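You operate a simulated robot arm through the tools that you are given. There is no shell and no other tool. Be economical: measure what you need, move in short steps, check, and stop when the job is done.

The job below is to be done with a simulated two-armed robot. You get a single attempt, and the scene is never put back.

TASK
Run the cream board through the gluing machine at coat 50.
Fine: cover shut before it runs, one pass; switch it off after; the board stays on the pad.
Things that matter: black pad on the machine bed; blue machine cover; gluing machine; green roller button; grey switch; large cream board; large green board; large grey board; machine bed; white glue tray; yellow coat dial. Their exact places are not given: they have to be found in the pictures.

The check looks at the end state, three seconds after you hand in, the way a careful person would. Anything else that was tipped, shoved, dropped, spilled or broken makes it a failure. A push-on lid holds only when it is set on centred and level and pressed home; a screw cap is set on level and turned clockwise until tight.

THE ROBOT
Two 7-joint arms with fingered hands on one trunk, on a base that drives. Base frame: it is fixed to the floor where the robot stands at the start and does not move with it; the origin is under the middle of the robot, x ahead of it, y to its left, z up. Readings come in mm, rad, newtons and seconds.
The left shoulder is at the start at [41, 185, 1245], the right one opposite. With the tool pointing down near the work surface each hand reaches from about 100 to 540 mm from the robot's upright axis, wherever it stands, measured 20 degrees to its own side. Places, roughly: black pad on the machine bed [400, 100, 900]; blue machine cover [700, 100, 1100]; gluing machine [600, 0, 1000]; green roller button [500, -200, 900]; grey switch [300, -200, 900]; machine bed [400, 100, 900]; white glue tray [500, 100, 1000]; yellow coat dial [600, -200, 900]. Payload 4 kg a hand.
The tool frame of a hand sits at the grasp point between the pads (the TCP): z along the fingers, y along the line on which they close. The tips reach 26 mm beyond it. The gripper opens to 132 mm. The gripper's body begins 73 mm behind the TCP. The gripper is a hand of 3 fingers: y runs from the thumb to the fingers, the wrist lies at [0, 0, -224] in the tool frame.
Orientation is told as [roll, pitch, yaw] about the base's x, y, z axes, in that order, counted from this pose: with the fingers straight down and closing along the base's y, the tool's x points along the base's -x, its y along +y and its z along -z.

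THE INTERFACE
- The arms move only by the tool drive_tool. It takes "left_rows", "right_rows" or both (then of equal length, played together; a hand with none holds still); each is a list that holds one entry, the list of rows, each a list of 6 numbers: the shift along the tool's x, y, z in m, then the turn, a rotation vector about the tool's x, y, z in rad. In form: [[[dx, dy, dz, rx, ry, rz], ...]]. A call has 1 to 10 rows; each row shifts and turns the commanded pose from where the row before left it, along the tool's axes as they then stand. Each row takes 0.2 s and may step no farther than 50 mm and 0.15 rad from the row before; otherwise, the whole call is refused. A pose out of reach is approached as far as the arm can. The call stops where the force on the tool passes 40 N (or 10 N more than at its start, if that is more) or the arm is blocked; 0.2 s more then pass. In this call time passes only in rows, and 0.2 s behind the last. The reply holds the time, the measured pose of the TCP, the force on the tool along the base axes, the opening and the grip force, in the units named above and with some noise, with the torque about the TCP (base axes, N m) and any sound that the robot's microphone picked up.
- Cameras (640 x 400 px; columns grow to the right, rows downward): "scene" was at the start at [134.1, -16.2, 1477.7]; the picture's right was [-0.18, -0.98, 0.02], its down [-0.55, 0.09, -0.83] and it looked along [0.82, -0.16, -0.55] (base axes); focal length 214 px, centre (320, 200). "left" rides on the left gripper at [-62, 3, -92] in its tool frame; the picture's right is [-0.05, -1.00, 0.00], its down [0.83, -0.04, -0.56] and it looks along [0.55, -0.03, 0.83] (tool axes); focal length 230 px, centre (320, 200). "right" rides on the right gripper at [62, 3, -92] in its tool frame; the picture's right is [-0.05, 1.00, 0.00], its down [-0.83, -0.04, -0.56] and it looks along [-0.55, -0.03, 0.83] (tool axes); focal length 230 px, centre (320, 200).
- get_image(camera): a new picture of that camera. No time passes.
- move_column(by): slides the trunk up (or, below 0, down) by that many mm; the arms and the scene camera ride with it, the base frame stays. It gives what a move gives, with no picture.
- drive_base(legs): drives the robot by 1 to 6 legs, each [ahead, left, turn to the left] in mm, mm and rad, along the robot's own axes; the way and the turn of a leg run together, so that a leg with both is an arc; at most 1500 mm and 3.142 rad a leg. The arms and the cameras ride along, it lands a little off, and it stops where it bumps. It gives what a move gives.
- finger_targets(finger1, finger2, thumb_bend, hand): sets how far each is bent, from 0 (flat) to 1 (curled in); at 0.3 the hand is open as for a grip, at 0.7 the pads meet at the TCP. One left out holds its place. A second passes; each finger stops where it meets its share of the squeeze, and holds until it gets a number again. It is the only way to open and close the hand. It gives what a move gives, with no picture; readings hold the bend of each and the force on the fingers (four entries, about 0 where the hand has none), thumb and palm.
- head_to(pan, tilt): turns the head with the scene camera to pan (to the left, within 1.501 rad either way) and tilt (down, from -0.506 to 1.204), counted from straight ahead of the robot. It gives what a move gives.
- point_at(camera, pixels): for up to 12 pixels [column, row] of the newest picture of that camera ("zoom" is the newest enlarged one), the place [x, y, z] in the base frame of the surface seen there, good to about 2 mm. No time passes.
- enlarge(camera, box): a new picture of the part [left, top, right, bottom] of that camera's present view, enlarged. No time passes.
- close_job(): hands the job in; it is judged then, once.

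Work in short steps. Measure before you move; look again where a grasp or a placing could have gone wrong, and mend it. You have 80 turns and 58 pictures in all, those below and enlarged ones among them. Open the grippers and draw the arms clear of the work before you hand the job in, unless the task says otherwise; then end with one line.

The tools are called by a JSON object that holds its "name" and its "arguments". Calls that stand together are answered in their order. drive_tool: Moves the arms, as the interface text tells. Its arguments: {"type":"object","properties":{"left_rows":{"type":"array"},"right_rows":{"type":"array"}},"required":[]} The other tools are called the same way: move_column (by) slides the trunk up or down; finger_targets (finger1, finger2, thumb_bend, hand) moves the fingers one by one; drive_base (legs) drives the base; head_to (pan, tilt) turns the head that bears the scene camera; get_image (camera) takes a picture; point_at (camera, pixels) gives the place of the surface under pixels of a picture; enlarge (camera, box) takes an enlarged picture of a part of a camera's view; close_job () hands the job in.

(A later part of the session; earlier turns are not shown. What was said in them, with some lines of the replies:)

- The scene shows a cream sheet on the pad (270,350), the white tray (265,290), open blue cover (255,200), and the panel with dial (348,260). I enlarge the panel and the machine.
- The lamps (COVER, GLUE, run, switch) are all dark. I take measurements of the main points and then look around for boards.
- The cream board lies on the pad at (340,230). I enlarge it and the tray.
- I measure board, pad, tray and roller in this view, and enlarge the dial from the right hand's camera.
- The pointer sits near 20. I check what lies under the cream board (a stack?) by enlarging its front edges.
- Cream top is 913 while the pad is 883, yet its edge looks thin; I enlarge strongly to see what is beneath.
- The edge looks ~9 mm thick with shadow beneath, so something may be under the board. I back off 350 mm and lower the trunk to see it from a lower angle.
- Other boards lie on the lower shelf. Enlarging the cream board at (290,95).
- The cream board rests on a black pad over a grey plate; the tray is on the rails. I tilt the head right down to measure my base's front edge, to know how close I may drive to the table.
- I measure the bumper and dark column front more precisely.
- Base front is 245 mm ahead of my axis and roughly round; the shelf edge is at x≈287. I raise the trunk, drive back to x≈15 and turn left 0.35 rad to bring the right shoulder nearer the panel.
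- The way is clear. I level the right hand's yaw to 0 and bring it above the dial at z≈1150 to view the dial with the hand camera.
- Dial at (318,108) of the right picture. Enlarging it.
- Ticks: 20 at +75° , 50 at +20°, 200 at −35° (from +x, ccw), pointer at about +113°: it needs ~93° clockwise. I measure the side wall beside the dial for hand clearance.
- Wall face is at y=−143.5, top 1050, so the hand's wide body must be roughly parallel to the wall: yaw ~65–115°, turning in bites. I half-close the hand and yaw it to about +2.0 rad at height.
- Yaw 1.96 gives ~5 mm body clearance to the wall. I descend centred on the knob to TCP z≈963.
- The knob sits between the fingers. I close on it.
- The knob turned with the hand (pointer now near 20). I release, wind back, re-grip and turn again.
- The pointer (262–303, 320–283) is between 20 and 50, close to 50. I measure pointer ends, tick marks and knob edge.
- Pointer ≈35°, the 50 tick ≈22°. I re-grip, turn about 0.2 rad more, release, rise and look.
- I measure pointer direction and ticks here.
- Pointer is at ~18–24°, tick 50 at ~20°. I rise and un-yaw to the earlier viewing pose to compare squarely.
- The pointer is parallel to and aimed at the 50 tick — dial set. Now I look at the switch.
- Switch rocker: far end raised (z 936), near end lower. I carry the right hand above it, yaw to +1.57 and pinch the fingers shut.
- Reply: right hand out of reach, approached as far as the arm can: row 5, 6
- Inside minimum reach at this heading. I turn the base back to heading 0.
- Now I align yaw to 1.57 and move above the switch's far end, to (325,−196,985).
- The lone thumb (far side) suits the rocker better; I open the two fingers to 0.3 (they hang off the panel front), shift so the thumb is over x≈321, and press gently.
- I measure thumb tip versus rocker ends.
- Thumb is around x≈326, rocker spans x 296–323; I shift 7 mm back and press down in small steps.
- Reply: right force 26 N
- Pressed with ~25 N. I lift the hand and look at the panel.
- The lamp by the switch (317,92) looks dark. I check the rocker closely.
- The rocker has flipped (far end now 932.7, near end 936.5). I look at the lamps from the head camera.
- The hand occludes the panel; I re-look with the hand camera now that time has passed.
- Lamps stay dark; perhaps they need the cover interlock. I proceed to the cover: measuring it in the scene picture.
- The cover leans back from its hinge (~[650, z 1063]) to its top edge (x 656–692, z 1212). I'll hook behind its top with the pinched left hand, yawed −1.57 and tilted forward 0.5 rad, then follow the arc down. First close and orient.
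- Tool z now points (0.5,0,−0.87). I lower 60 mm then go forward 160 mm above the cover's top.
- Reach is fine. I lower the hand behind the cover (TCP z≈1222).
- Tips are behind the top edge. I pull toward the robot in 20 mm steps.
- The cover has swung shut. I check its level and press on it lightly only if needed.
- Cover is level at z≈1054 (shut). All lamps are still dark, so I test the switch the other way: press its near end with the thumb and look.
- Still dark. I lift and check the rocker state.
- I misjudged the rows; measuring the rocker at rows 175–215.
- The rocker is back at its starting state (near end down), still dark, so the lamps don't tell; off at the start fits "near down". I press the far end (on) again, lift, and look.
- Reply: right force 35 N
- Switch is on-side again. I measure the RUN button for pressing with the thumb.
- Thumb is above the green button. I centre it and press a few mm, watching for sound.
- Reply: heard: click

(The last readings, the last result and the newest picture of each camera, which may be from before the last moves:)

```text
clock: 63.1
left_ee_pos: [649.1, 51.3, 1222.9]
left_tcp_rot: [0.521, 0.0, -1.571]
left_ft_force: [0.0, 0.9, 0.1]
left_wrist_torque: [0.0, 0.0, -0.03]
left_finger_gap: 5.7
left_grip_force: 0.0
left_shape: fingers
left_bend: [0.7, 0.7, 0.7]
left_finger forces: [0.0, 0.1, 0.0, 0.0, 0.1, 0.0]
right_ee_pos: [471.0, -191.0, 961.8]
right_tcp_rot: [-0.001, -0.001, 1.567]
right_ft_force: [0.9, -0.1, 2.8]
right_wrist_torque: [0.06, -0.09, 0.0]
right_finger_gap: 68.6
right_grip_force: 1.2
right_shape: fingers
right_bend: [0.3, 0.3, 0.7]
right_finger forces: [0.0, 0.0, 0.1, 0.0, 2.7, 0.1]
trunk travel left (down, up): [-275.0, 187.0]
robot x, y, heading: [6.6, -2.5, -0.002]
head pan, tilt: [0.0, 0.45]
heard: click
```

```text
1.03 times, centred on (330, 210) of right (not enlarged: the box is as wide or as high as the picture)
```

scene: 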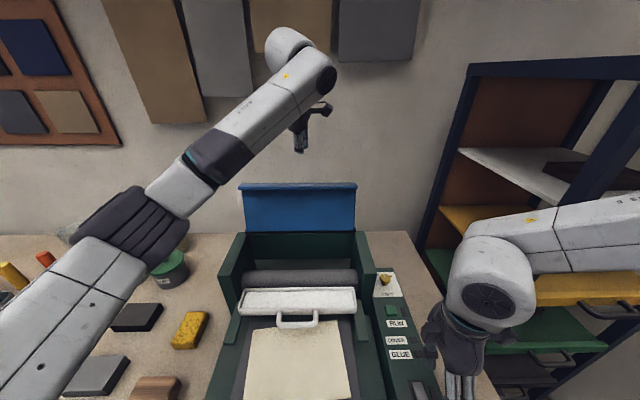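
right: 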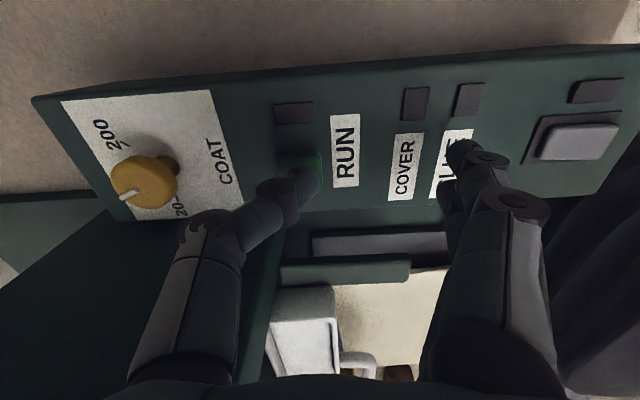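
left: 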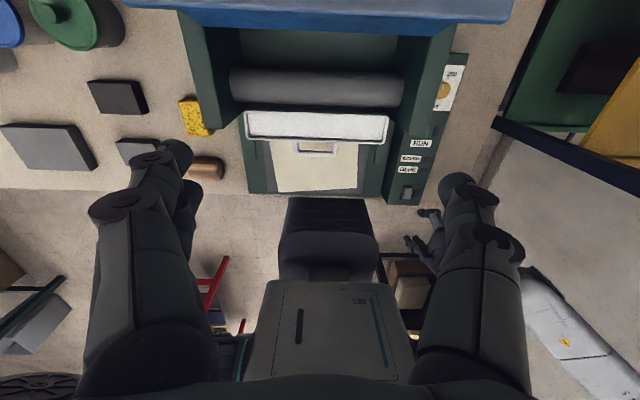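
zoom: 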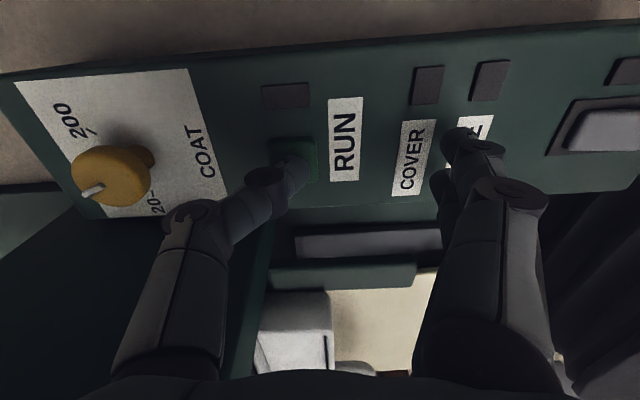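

A click was heard. I lift the thumb and wait a moment to hear whether it runs.

{"name": "drive_tool", "arguments": {"right_rows": [[[0, 0, -0.02, 0, 0, 0], [0, 0, -0.03, 0, 0, 0], [0, 0, -0.03, 0, 0, 0], [0, 0, 0, 0, 0, 0], [0, 0, 0, 0, 0, 0]]]}}

{"name": "get_image", "arguments": {"camera": "scene"}}

```text
clock: 64.3
left_ee_pos: [649.5, 51.0, 1223.8]
left_tcp_rot: [0.518, 0.0, -1.569]
left_ft_force: [-0.1, 0.3, 0.0]
left_wrist_torque: [0.0, 0.05, 0.01]
left_finger_gap: 5.3
left_grip_force: 0.1
left_shape: fingers
left_bend: [0.7, 0.7, 0.7]
left_finger forces: [0.0, 0.0, 0.0, 0.0, 0.0, 0.0]
right_ee_pos: [469.9, -192.0, 1040.5]
right_tcp_rot: [0.001, 0.0, 1.568]
right_ft_force: [-0.3, -0.1, -0.2]
right_wrist_torque: [0.01, -0.04, 0.0]
right_finger_gap: 68.4
right_grip_force: 0.2
right_shape: fingers
right_bend: [0.3, 0.3, 0.7]
right_finger forces: [0.1, 0.0, 0.0, 0.1, 0.0, 0.0]
trunk travel left (down, up): [-275.0, 187.0]
robot x, y, heading: [9.8, -1.3, -0.004]
head pan, tilt: [0.0, 0.45]
```

```text
10 pictures are left
```

scene: 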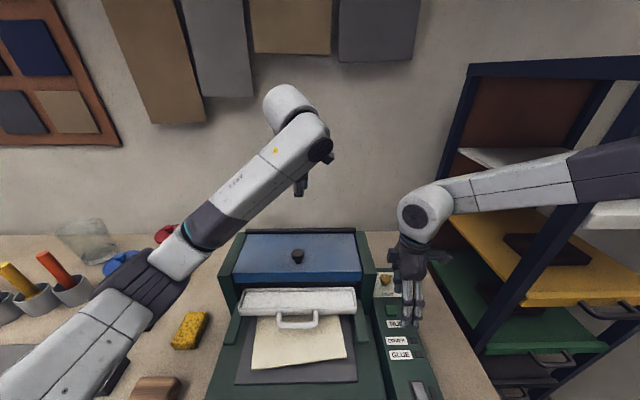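

The cream board has moved inwards since the earlier same-view picture (front edge now at row 368 instead of beyond 400): the machine is running. I wait 2 s and look again.

{"name": "drive_tool", "arguments": {"right_rows": [[[0, 0, 0, 0, 0, 0], [0, 0, 0, 0, 0, 0], [0, 0, 0, 0, 0, 0], [0, 0, 0, 0, 0, 0], [0, 0, 0, 0, 0, 0], [0, 0, 0, 0, 0, 0], [0, 0, 0, 0, 0, 0], [0, 0, 0, 0, 0, 0], [0, 0, 0, 0, 0, 0], [0, 0, 0, 0, 0, 0]]]}}

{"name": "get_image", "arguments": {"camera": "scene"}}

```text
clock: 66.5
left_ee_pos: [649.3, 51.1, 1223.5]
left_tcp_rot: [0.52, 0.001, -1.572]
left_ft_force: [0.0, 0.4, 0.1]
left_wrist_torque: [-0.02, 0.0, 0.03]
left_finger_gap: 5.6
left_grip_force: 0.1
left_shape: fingers
left_bend: [0.7, 0.7, 0.7]
left_finger forces: [0.1, 0.1, 0.1, 0.0, 0.1, 0.0]
right_ee_pos: [471.0, -191.5, 1041.1]
right_tcp_rot: [0.0, 0.0, 1.568]
right_ft_force: [0.0, -0.3, -0.3]
right_wrist_torque: [-0.02, -0.01, 0.01]
right_finger_gap: 68.3
right_grip_force: 0.1
right_shape: fingers
right_bend: [0.3, 0.3, 0.7]
right_finger forces: [0.0, 0.0, 0.0, 0.0, 0.0, 0.0]
trunk travel left (down, up): [-275.0, 187.0]
robot x, y, heading: [8.9, -2.3, -0.002]
head pan, tilt: [0.0, 0.45]
```

```text
9 pictures are left
```

scene: 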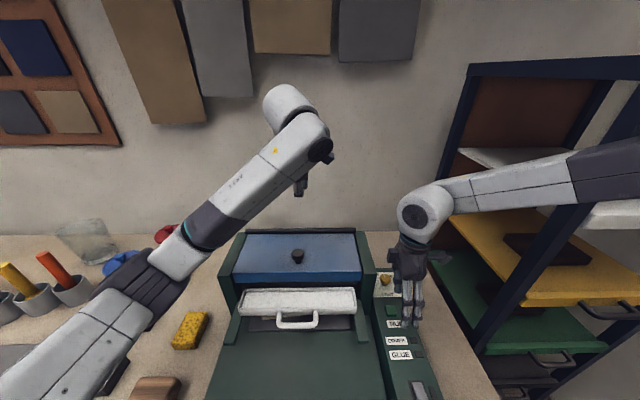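

The bed is carrying the board in. I wait on while keeping clear.

{"name": "drive_tool", "arguments": {"right_rows": [[[0, 0, 0, 0, 0, 0], [0, 0, 0, 0, 0, 0], [0, 0, 0, 0, 0, 0], [0, 0, 0, 0, 0, 0], [0, 0, 0, 0, 0, 0], [0, 0, 0, 0, 0, 0], [0, 0, 0, 0, 0, 0], [0, 0, 0, 0, 0, 0], [0, 0, 0, 0, 0, 0], [0, 0, 0, 0, 0, 0]]]}}

{"name": "drive_tool", "arguments": {"right_rows": [[[0, 0, 0, 0, 0, 0], [0, 0, 0, 0, 0, 0], [0, 0, 0, 0, 0, 0], [0, 0, 0, 0, 0, 0], [0, 0, 0, 0, 0, 0], [0, 0, 0, 0, 0, 0], [0, 0, 0, 0, 0, 0], [0, 0, 0, 0, 0, 0], [0, 0, 0, 0, 0, 0], [0, 0, 0, 0, 0, 0]]]}}

{"name": "get_image", "arguments": {"camera": "scene"}}

```text
clock: 68.7
left_ee_pos: [650.1, 50.3, 1222.5]
left_tcp_rot: [0.519, 0.0, -1.572]
left_ft_force: [0.2, 0.9, 0.4]
left_wrist_torque: [0.01, 0.02, 0.02]
left_finger_gap: 5.7
left_grip_force: 0.2
left_shape: fingers
left_bend: [0.7, 0.7, 0.7]
left_finger forces: [0.0, 0.0, 0.1, 0.1, 0.0, 0.0]
right_ee_pos: [470.4, -190.6, 1040.1]
right_tcp_rot: [0.001, 0.0, 1.569]
right_ft_force: [-0.3, 0.4, 0.8]
right_wrist_torque: [0.02, -0.03, 0.01]
right_finger_gap: 68.5
right_grip_force: 0.2
right_shape: fingers
right_bend: [0.3, 0.3, 0.7]
right_finger forces: [0.0, 0.0, 0.0, 0.0, 0.0, 0.1]
trunk travel left (down, up): [-275.0, 187.0]
robot x, y, heading: [7.5, 2.4, -0.002]
head pan, tilt: [0.0, 0.45]
```

```text
clock: 70.9
left_ee_pos: [649.5, 51.0, 1223.7]
left_tcp_rot: [0.52, 0.0, -1.571]
left_ft_force: [1.5, 0.0, 0.3]
left_wrist_torque: [0.0, 0.03, 0.02]
left_finger_gap: 5.6
left_grip_force: 0.0
left_shape: fingers
left_bend: [0.7, 0.7, 0.7]
left_finger forces: [0.0, 0.1, 0.0, 0.1, 0.0, 0.0]
right_ee_pos: [470.0, -191.6, 1039.7]
right_tcp_rot: [0.0, -0.001, 1.567]
right_ft_force: [-0.1, 0.2, 0.6]
right_wrist_torque: [0.02, -0.01, 0.05]
right_finger_gap: 68.8
right_grip_force: 0.1
right_shape: fingers
right_bend: [0.3, 0.3, 0.7]
right_finger forces: [0.1, 0.0, 0.0, 0.1, 0.0, 0.1]
trunk travel left (down, up): [-275.0, 187.0]
robot x, y, heading: [7.0, -1.9, -0.006]
head pan, tilt: [0.0, 0.45]
```

```text
8 pictures are left
```

scene: 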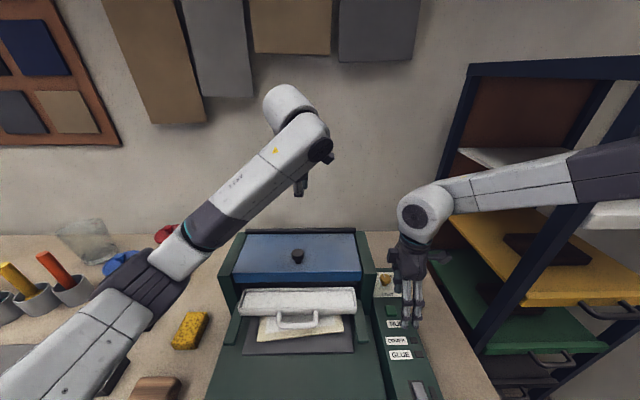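

The bed is coming back out with the board. I wait for it to finish, meanwhile retreating the left hand upward is left until after.

{"name": "drive_tool", "arguments": {"right_rows": [[[0, 0, 0, 0, 0, 0], [0, 0, 0, 0, 0, 0], [0, 0, 0, 0, 0, 0], [0, 0, 0, 0, 0, 0], [0, 0, 0, 0, 0, 0], [0, 0, 0, 0, 0, 0], [0, 0, 0, 0, 0, 0], [0, 0, 0, 0, 0, 0], [0, 0, 0, 0, 0, 0], [0, 0, 0, 0, 0, 0]]]}}

{"name": "drive_tool", "arguments": {"right_rows": [[[0, 0, 0, 0, 0, 0], [0, 0, 0, 0, 0, 0], [0, 0, 0, 0, 0, 0], [0, 0, 0, 0, 0, 0], [0, 0, 0, 0, 0, 0], [0, 0, 0, 0, 0, 0], [0, 0, 0, 0, 0, 0], [0, 0, 0, 0, 0, 0], [0, 0, 0, 0, 0, 0], [0, 0, 0, 0, 0, 0]]]}}

{"name": "head_to", "arguments": {"pan": 0.0, "tilt": 0.75}}

{"name": "get_image", "arguments": {"camera": "scene"}}

```text
clock: 73.1
left_ee_pos: [649.1, 50.5, 1223.0]
left_tcp_rot: [0.519, 0.001, -1.571]
left_ft_force: [-1.0, 0.4, -0.8]
left_wrist_torque: [0.02, 0.03, -0.01]
left_finger_gap: 5.4
left_grip_force: 0.1
left_shape: fingers
left_bend: [0.7, 0.7, 0.7]
left_finger forces: [0.0, 0.0, 0.0, 0.0, 0.1, 0.1]
right_ee_pos: [470.1, -189.8, 1040.2]
right_tcp_rot: [0.0, 0.001, 1.568]
right_ft_force: [-0.1, 0.5, -0.4]
right_wrist_torque: [-0.01, 0.0, 0.01]
right_finger_gap: 68.9
right_grip_force: 0.0
right_shape: fingers
right_bend: [0.3, 0.3, 0.7]
right_finger forces: [0.0, 0.0, 0.1, 0.1, 0.0, 0.1]
trunk travel left (down, up): [-275.0, 187.0]
robot x, y, heading: [7.6, -0.9, -0.003]
head pan, tilt: [0.0, 0.45]
```

```text
clock: 75.3
left_ee_pos: [649.4, 49.5, 1223.3]
left_tcp_rot: [0.521, 0.0, -1.572]
left_ft_force: [-0.8, -0.2, 0.6]
left_wrist_torque: [-0.04, -0.03, -0.02]
left_finger_gap: 6.1
left_grip_force: 0.1
left_shape: fingers
left_bend: [0.7, 0.7, 0.7]
left_finger forces: [0.0, 0.0, 0.0, 0.0, 0.0, 0.0]
right_ee_pos: [469.8, -191.8, 1040.9]
right_tcp_rot: [0.0, 0.001, 1.567]
right_ft_force: [0.3, -0.1, -0.4]
right_wrist_torque: [0.01, 0.0, -0.03]
right_finger_gap: 68.6
right_grip_force: 0.1
right_shape: fingers
right_bend: [0.3, 0.3, 0.7]
right_finger forces: [0.0, 0.0, 0.0, 0.0, 0.0, 0.0]
trunk travel left (down, up): [-275.0, 187.0]
robot x, y, heading: [8.3, 2.7, -0.003]
head pan, tilt: [0.0, 0.45]
```

```text
clock: 76.1
left_ee_pos: [648.1, 50.7, 1223.6]
left_tcp_rot: [0.521, 0.001, -1.57]
left_ft_force: [-0.5, -0.1, -0.2]
left_wrist_torque: [0.0, 0.02, 0.03]
left_finger_gap: 5.7
left_grip_force: 0.1
left_shape: fingers
left_bend: [0.7, 0.7, 0.7]
left_finger forces: [0.1, 0.0, 0.1, 0.1, 0.0, 0.1]
right_ee_pos: [470.6, -191.2, 1040.7]
right_tcp_rot: [-0.001, 0.0, 1.566]
right_ft_force: [0.1, 0.2, 0.1]
right_wrist_torque: [0.0, 0.0, -0.02]
right_finger_gap: 68.6
right_grip_force: 0.2
right_shape: fingers
right_bend: [0.3, 0.3, 0.7]
right_finger forces: [0.0, 0.0, 0.1, 0.0, 0.0, 0.1]
trunk travel left (down, up): [-275.0, 187.0]
robot x, y, heading: [4.4, -1.6, 0.001]
head pan, tilt: [0.0, 0.75]
```

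```text
7 pictures are left
```

scene: 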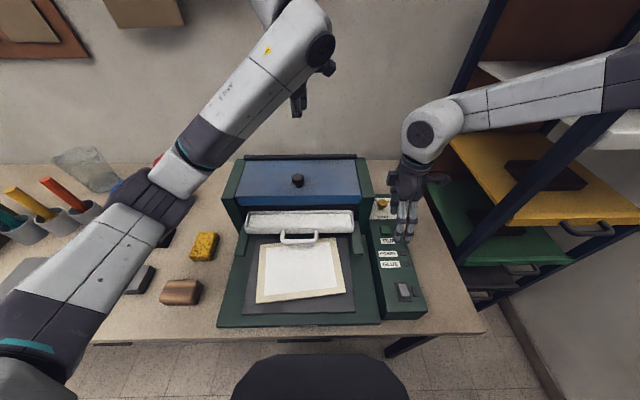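

The board is coated and back out on the pad. Now I switch off: press the rocker's near end with the thumb.

{"name": "drive_tool", "arguments": {"right_rows": [[[0.002, 0.044, 0, 0, 0, 0], [0.002, 0.044, 0, 0, 0, 0], [0.002, 0.044, 0, 0, 0, 0], [0.002, 0.044, 0, 0, 0, 0], [0, 0, 0.04, 0, 0, 0], [0, 0, 0.035, 0, 0, 0], [0, 0, 0.004, 0, 0, 0], [0, 0, 0.003, 0, 0, 0], [0, 0, 0.002, 0, 0, 0]]]}}

{"name": "drive_tool", "arguments": {"right_rows": [[[0, 0, -0.02, 0, 0, 0], [0, 0, -0.045, 0, 0, 0], [0, 0, -0.025, 0, 0, 0]]]}}

{"name": "enlarge", "arguments": {"camera": "right", "box": [60, 60, 380, 200]}}

{"name": "point_at", "arguments": {"camera": "zoom", "pixels": [[453, 185], [510, 180], [455, 205], [510, 205], [468, 195], [498, 195]]}}

```text
clock: 78.1
left_ee_pos: [648.9, 50.8, 1223.6]
left_tcp_rot: [0.521, 0.001, -1.572]
left_ft_force: [1.1, 0.0, 0.3]
left_wrist_torque: [0.01, -0.02, 0.04]
left_finger_gap: 5.7
left_grip_force: 0.1
left_shape: fingers
left_bend: [0.7, 0.7, 0.7]
left_finger forces: [0.0, 0.0, 0.0, 0.0, 0.0, 0.0]
right_ee_pos: [294.7, -198.9, 957.2]
right_tcp_rot: [-0.003, -0.002, 1.568]
right_ft_force: [2.3, -0.2, 16.2]
right_wrist_torque: [-0.02, -0.13, 0.01]
right_finger_gap: 64.1
right_grip_force: 7.4
right_shape: fingers
right_bend: [0.3, 0.3, 0.72]
right_finger forces: [0.0, 0.1, 0.1, 0.1, 15.3, 0.1]
trunk travel left (down, up): [-275.0, 187.0]
robot x, y, heading: [4.6, -0.8, -0.003]
head pan, tilt: [0.0, 0.75]
```

```text
clock: 78.9
left_ee_pos: [649.2, 51.2, 1222.4]
left_tcp_rot: [0.521, 0.002, -1.571]
left_ft_force: [0.2, 0.1, -0.3]
left_wrist_torque: [-0.01, 0.01, -0.03]
left_finger_gap: 5.9
left_grip_force: 0.1
left_shape: fingers
left_bend: [0.7, 0.7, 0.7]
left_finger forces: [0.0, 0.0, 0.0, 0.0, 0.1, 0.0]
right_ee_pos: [293.6, -200.0, 1047.0]
right_tcp_rot: [0.001, 0.001, 1.566]
right_ft_force: [0.7, 0.3, 0.3]
right_wrist_torque: [-0.01, -0.02, 0.0]
right_finger_gap: 68.6
right_grip_force: 0.0
right_shape: fingers
right_bend: [0.3, 0.3, 0.7]
right_finger forces: [0.0, 0.0, 0.0, 0.0, 0.1, 0.1]
trunk travel left (down, up): [-275.0, 187.0]
robot x, y, heading: [8.5, -3.5, 0.004]
head pan, tilt: [0.0, 0.75]
```

```text
2.00 times, centred on (220, 130) of right
```

zoom: 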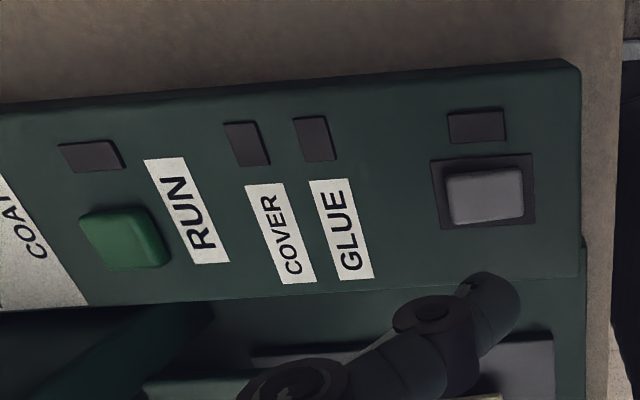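

```text
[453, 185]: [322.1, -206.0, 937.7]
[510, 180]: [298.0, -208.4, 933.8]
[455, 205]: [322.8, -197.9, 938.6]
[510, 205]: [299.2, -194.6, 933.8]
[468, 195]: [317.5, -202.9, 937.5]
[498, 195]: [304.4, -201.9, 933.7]
```

The rocker is back to off (far end 938, near end 934). Now I draw both hands up and clear, then open them.

{"name": "drive_tool", "arguments": {"left_rows": [[[0, 0.0225, -0.039, 0, 0, 0], [0, 0.0225, -0.039, 0, 0, 0], [0, 0.02, -0.0346, 0, 0, 0], [0, -0.0346, -0.02, 0, 0, 0], [0, -0.0346, -0.02, 0, 0, 0]]], "right_rows": [[[0, 0, -0.045, 0, 0, 0], [0, 0, -0.045, 0, 0, 0], [0, 0, -0.045, 0, 0, 0], [0.04, 0, -0.02, 0, 0, 0], [0.04, 0, -0.02, 0, 0, 0]]]}}

{"name": "finger_targets", "arguments": {"hand": "right", "finger1": 0.3, "finger2": 0.3, "thumb_bend": 0.3}}

{"name": "finger_targets", "arguments": {"hand": "left", "finger1": 0.3, "finger2": 0.3, "thumb_bend": 0.3}}

{"name": "enlarge", "arguments": {"camera": "scene", "box": [210, 140, 440, 340]}}

```text
clock: 80.1
left_ee_pos: [567.4, 49.4, 1355.8]
left_tcp_rot: [0.524, 0.002, -1.571]
left_ft_force: [0.6, -0.1, -0.7]
left_wrist_torque: [-0.01, 0.0, -0.01]
left_finger_gap: 5.4
left_grip_force: 0.1
left_shape: fingers
left_bend: [0.7, 0.7, 0.7]
left_finger forces: [0.1, 0.0, 0.0, 0.0, 0.1, 0.0]
right_ee_pos: [293.0, -280.5, 1224.2]
right_tcp_rot: [-0.002, -0.003, 1.569]
right_ft_force: [-0.4, 0.2, -0.5]
right_wrist_torque: [0.03, 0.0, 0.03]
right_finger_gap: 68.7
right_grip_force: 0.1
right_shape: fingers
right_bend: [0.3, 0.3, 0.7]
right_finger forces: [0.1, 0.0, 0.0, 0.0, 0.0, 0.0]
trunk travel left (down, up): [-275.0, 187.0]
robot x, y, heading: [8.1, -3.0, -0.002]
head pan, tilt: [0.0, 0.75]
```

```text
clock: 81.1
left_ee_pos: [569.9, 51.2, 1355.2]
left_tcp_rot: [0.521, 0.0, -1.571]
left_ft_force: [0.1, -0.2, 0.1]
left_wrist_torque: [-0.02, 0.0, -0.02]
left_finger_gap: 5.8
left_grip_force: 0.1
left_shape: fingers
left_bend: [0.7, 0.7, 0.7]
left_finger forces: [0.0, 0.1, 0.0, 0.0, 0.1, 0.0]
right_ee_pos: [295.3, -280.0, 1222.6]
right_tcp_rot: [-0.002, 0.001, 1.567]
right_ft_force: [0.1, -0.2, 0.0]
right_wrist_torque: [0.02, 0.03, 0.01]
right_finger_gap: 134.0
right_grip_force: 0.0
right_shape: fingers
right_bend: [0.3, 0.3, 0.3]
right_finger forces: [0.0, 0.0, 0.1, 0.0, 0.0, 0.1]
trunk travel left (down, up): [-275.0, 187.0]
robot x, y, heading: [10.3, 2.9, -0.005]
head pan, tilt: [0.0, 0.75]
```

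```text
clock: 82.1
left_ee_pos: [571.0, 51.2, 1354.4]
left_tcp_rot: [0.521, 0.001, -1.572]
left_ft_force: [-0.4, 0.3, -0.2]
left_wrist_torque: [0.03, -0.01, -0.03]
left_finger_gap: 133.9
left_grip_force: 0.0
left_shape: fingers
left_bend: [0.3, 0.3, 0.3]
left_finger forces: [0.0, 0.0, 0.0, 0.0, 0.0, 0.0]
right_ee_pos: [295.5, -279.3, 1221.6]
right_tcp_rot: [0.001, 0.001, 1.566]
right_ft_force: [-0.5, 1.1, -0.1]
right_wrist_torque: [0.0, -0.03, 0.01]
right_finger_gap: 134.2
right_grip_force: 0.1
right_shape: fingers
right_bend: [0.3, 0.3, 0.3]
right_finger forces: [0.1, 0.0, 0.1, 0.1, 0.1, 0.0]
trunk travel left (down, up): [-275.0, 187.0]
robot x, y, heading: [8.8, 0.3, -0.007]
head pan, tilt: [0.0, 0.75]
```

```text
2.00 times, centred on (325, 240) of scene
```

zoom: 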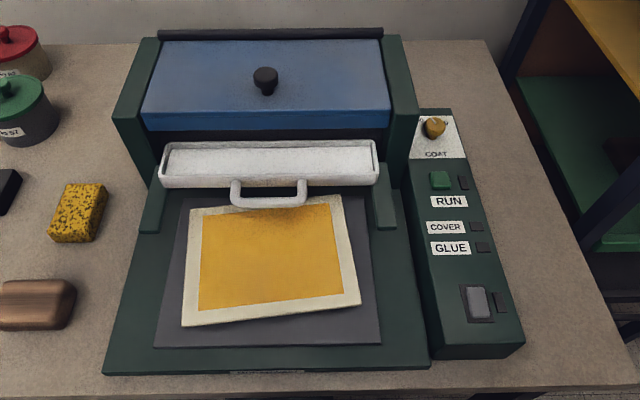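

The board on the pad now shows an even coat, the cover is shut, the switch is off, and the hands are open and clear, so I hand in.

{"name": "close_job", "arguments": {}}

```text
The job is handed in.
```

The cream board went once through the gluing machine at coat 50 with the cover shut, the machine is switched off, and the coated board is on the pad; the panel lamps stayed dark every time I looked, so I went by the switch position and the bed's movement.
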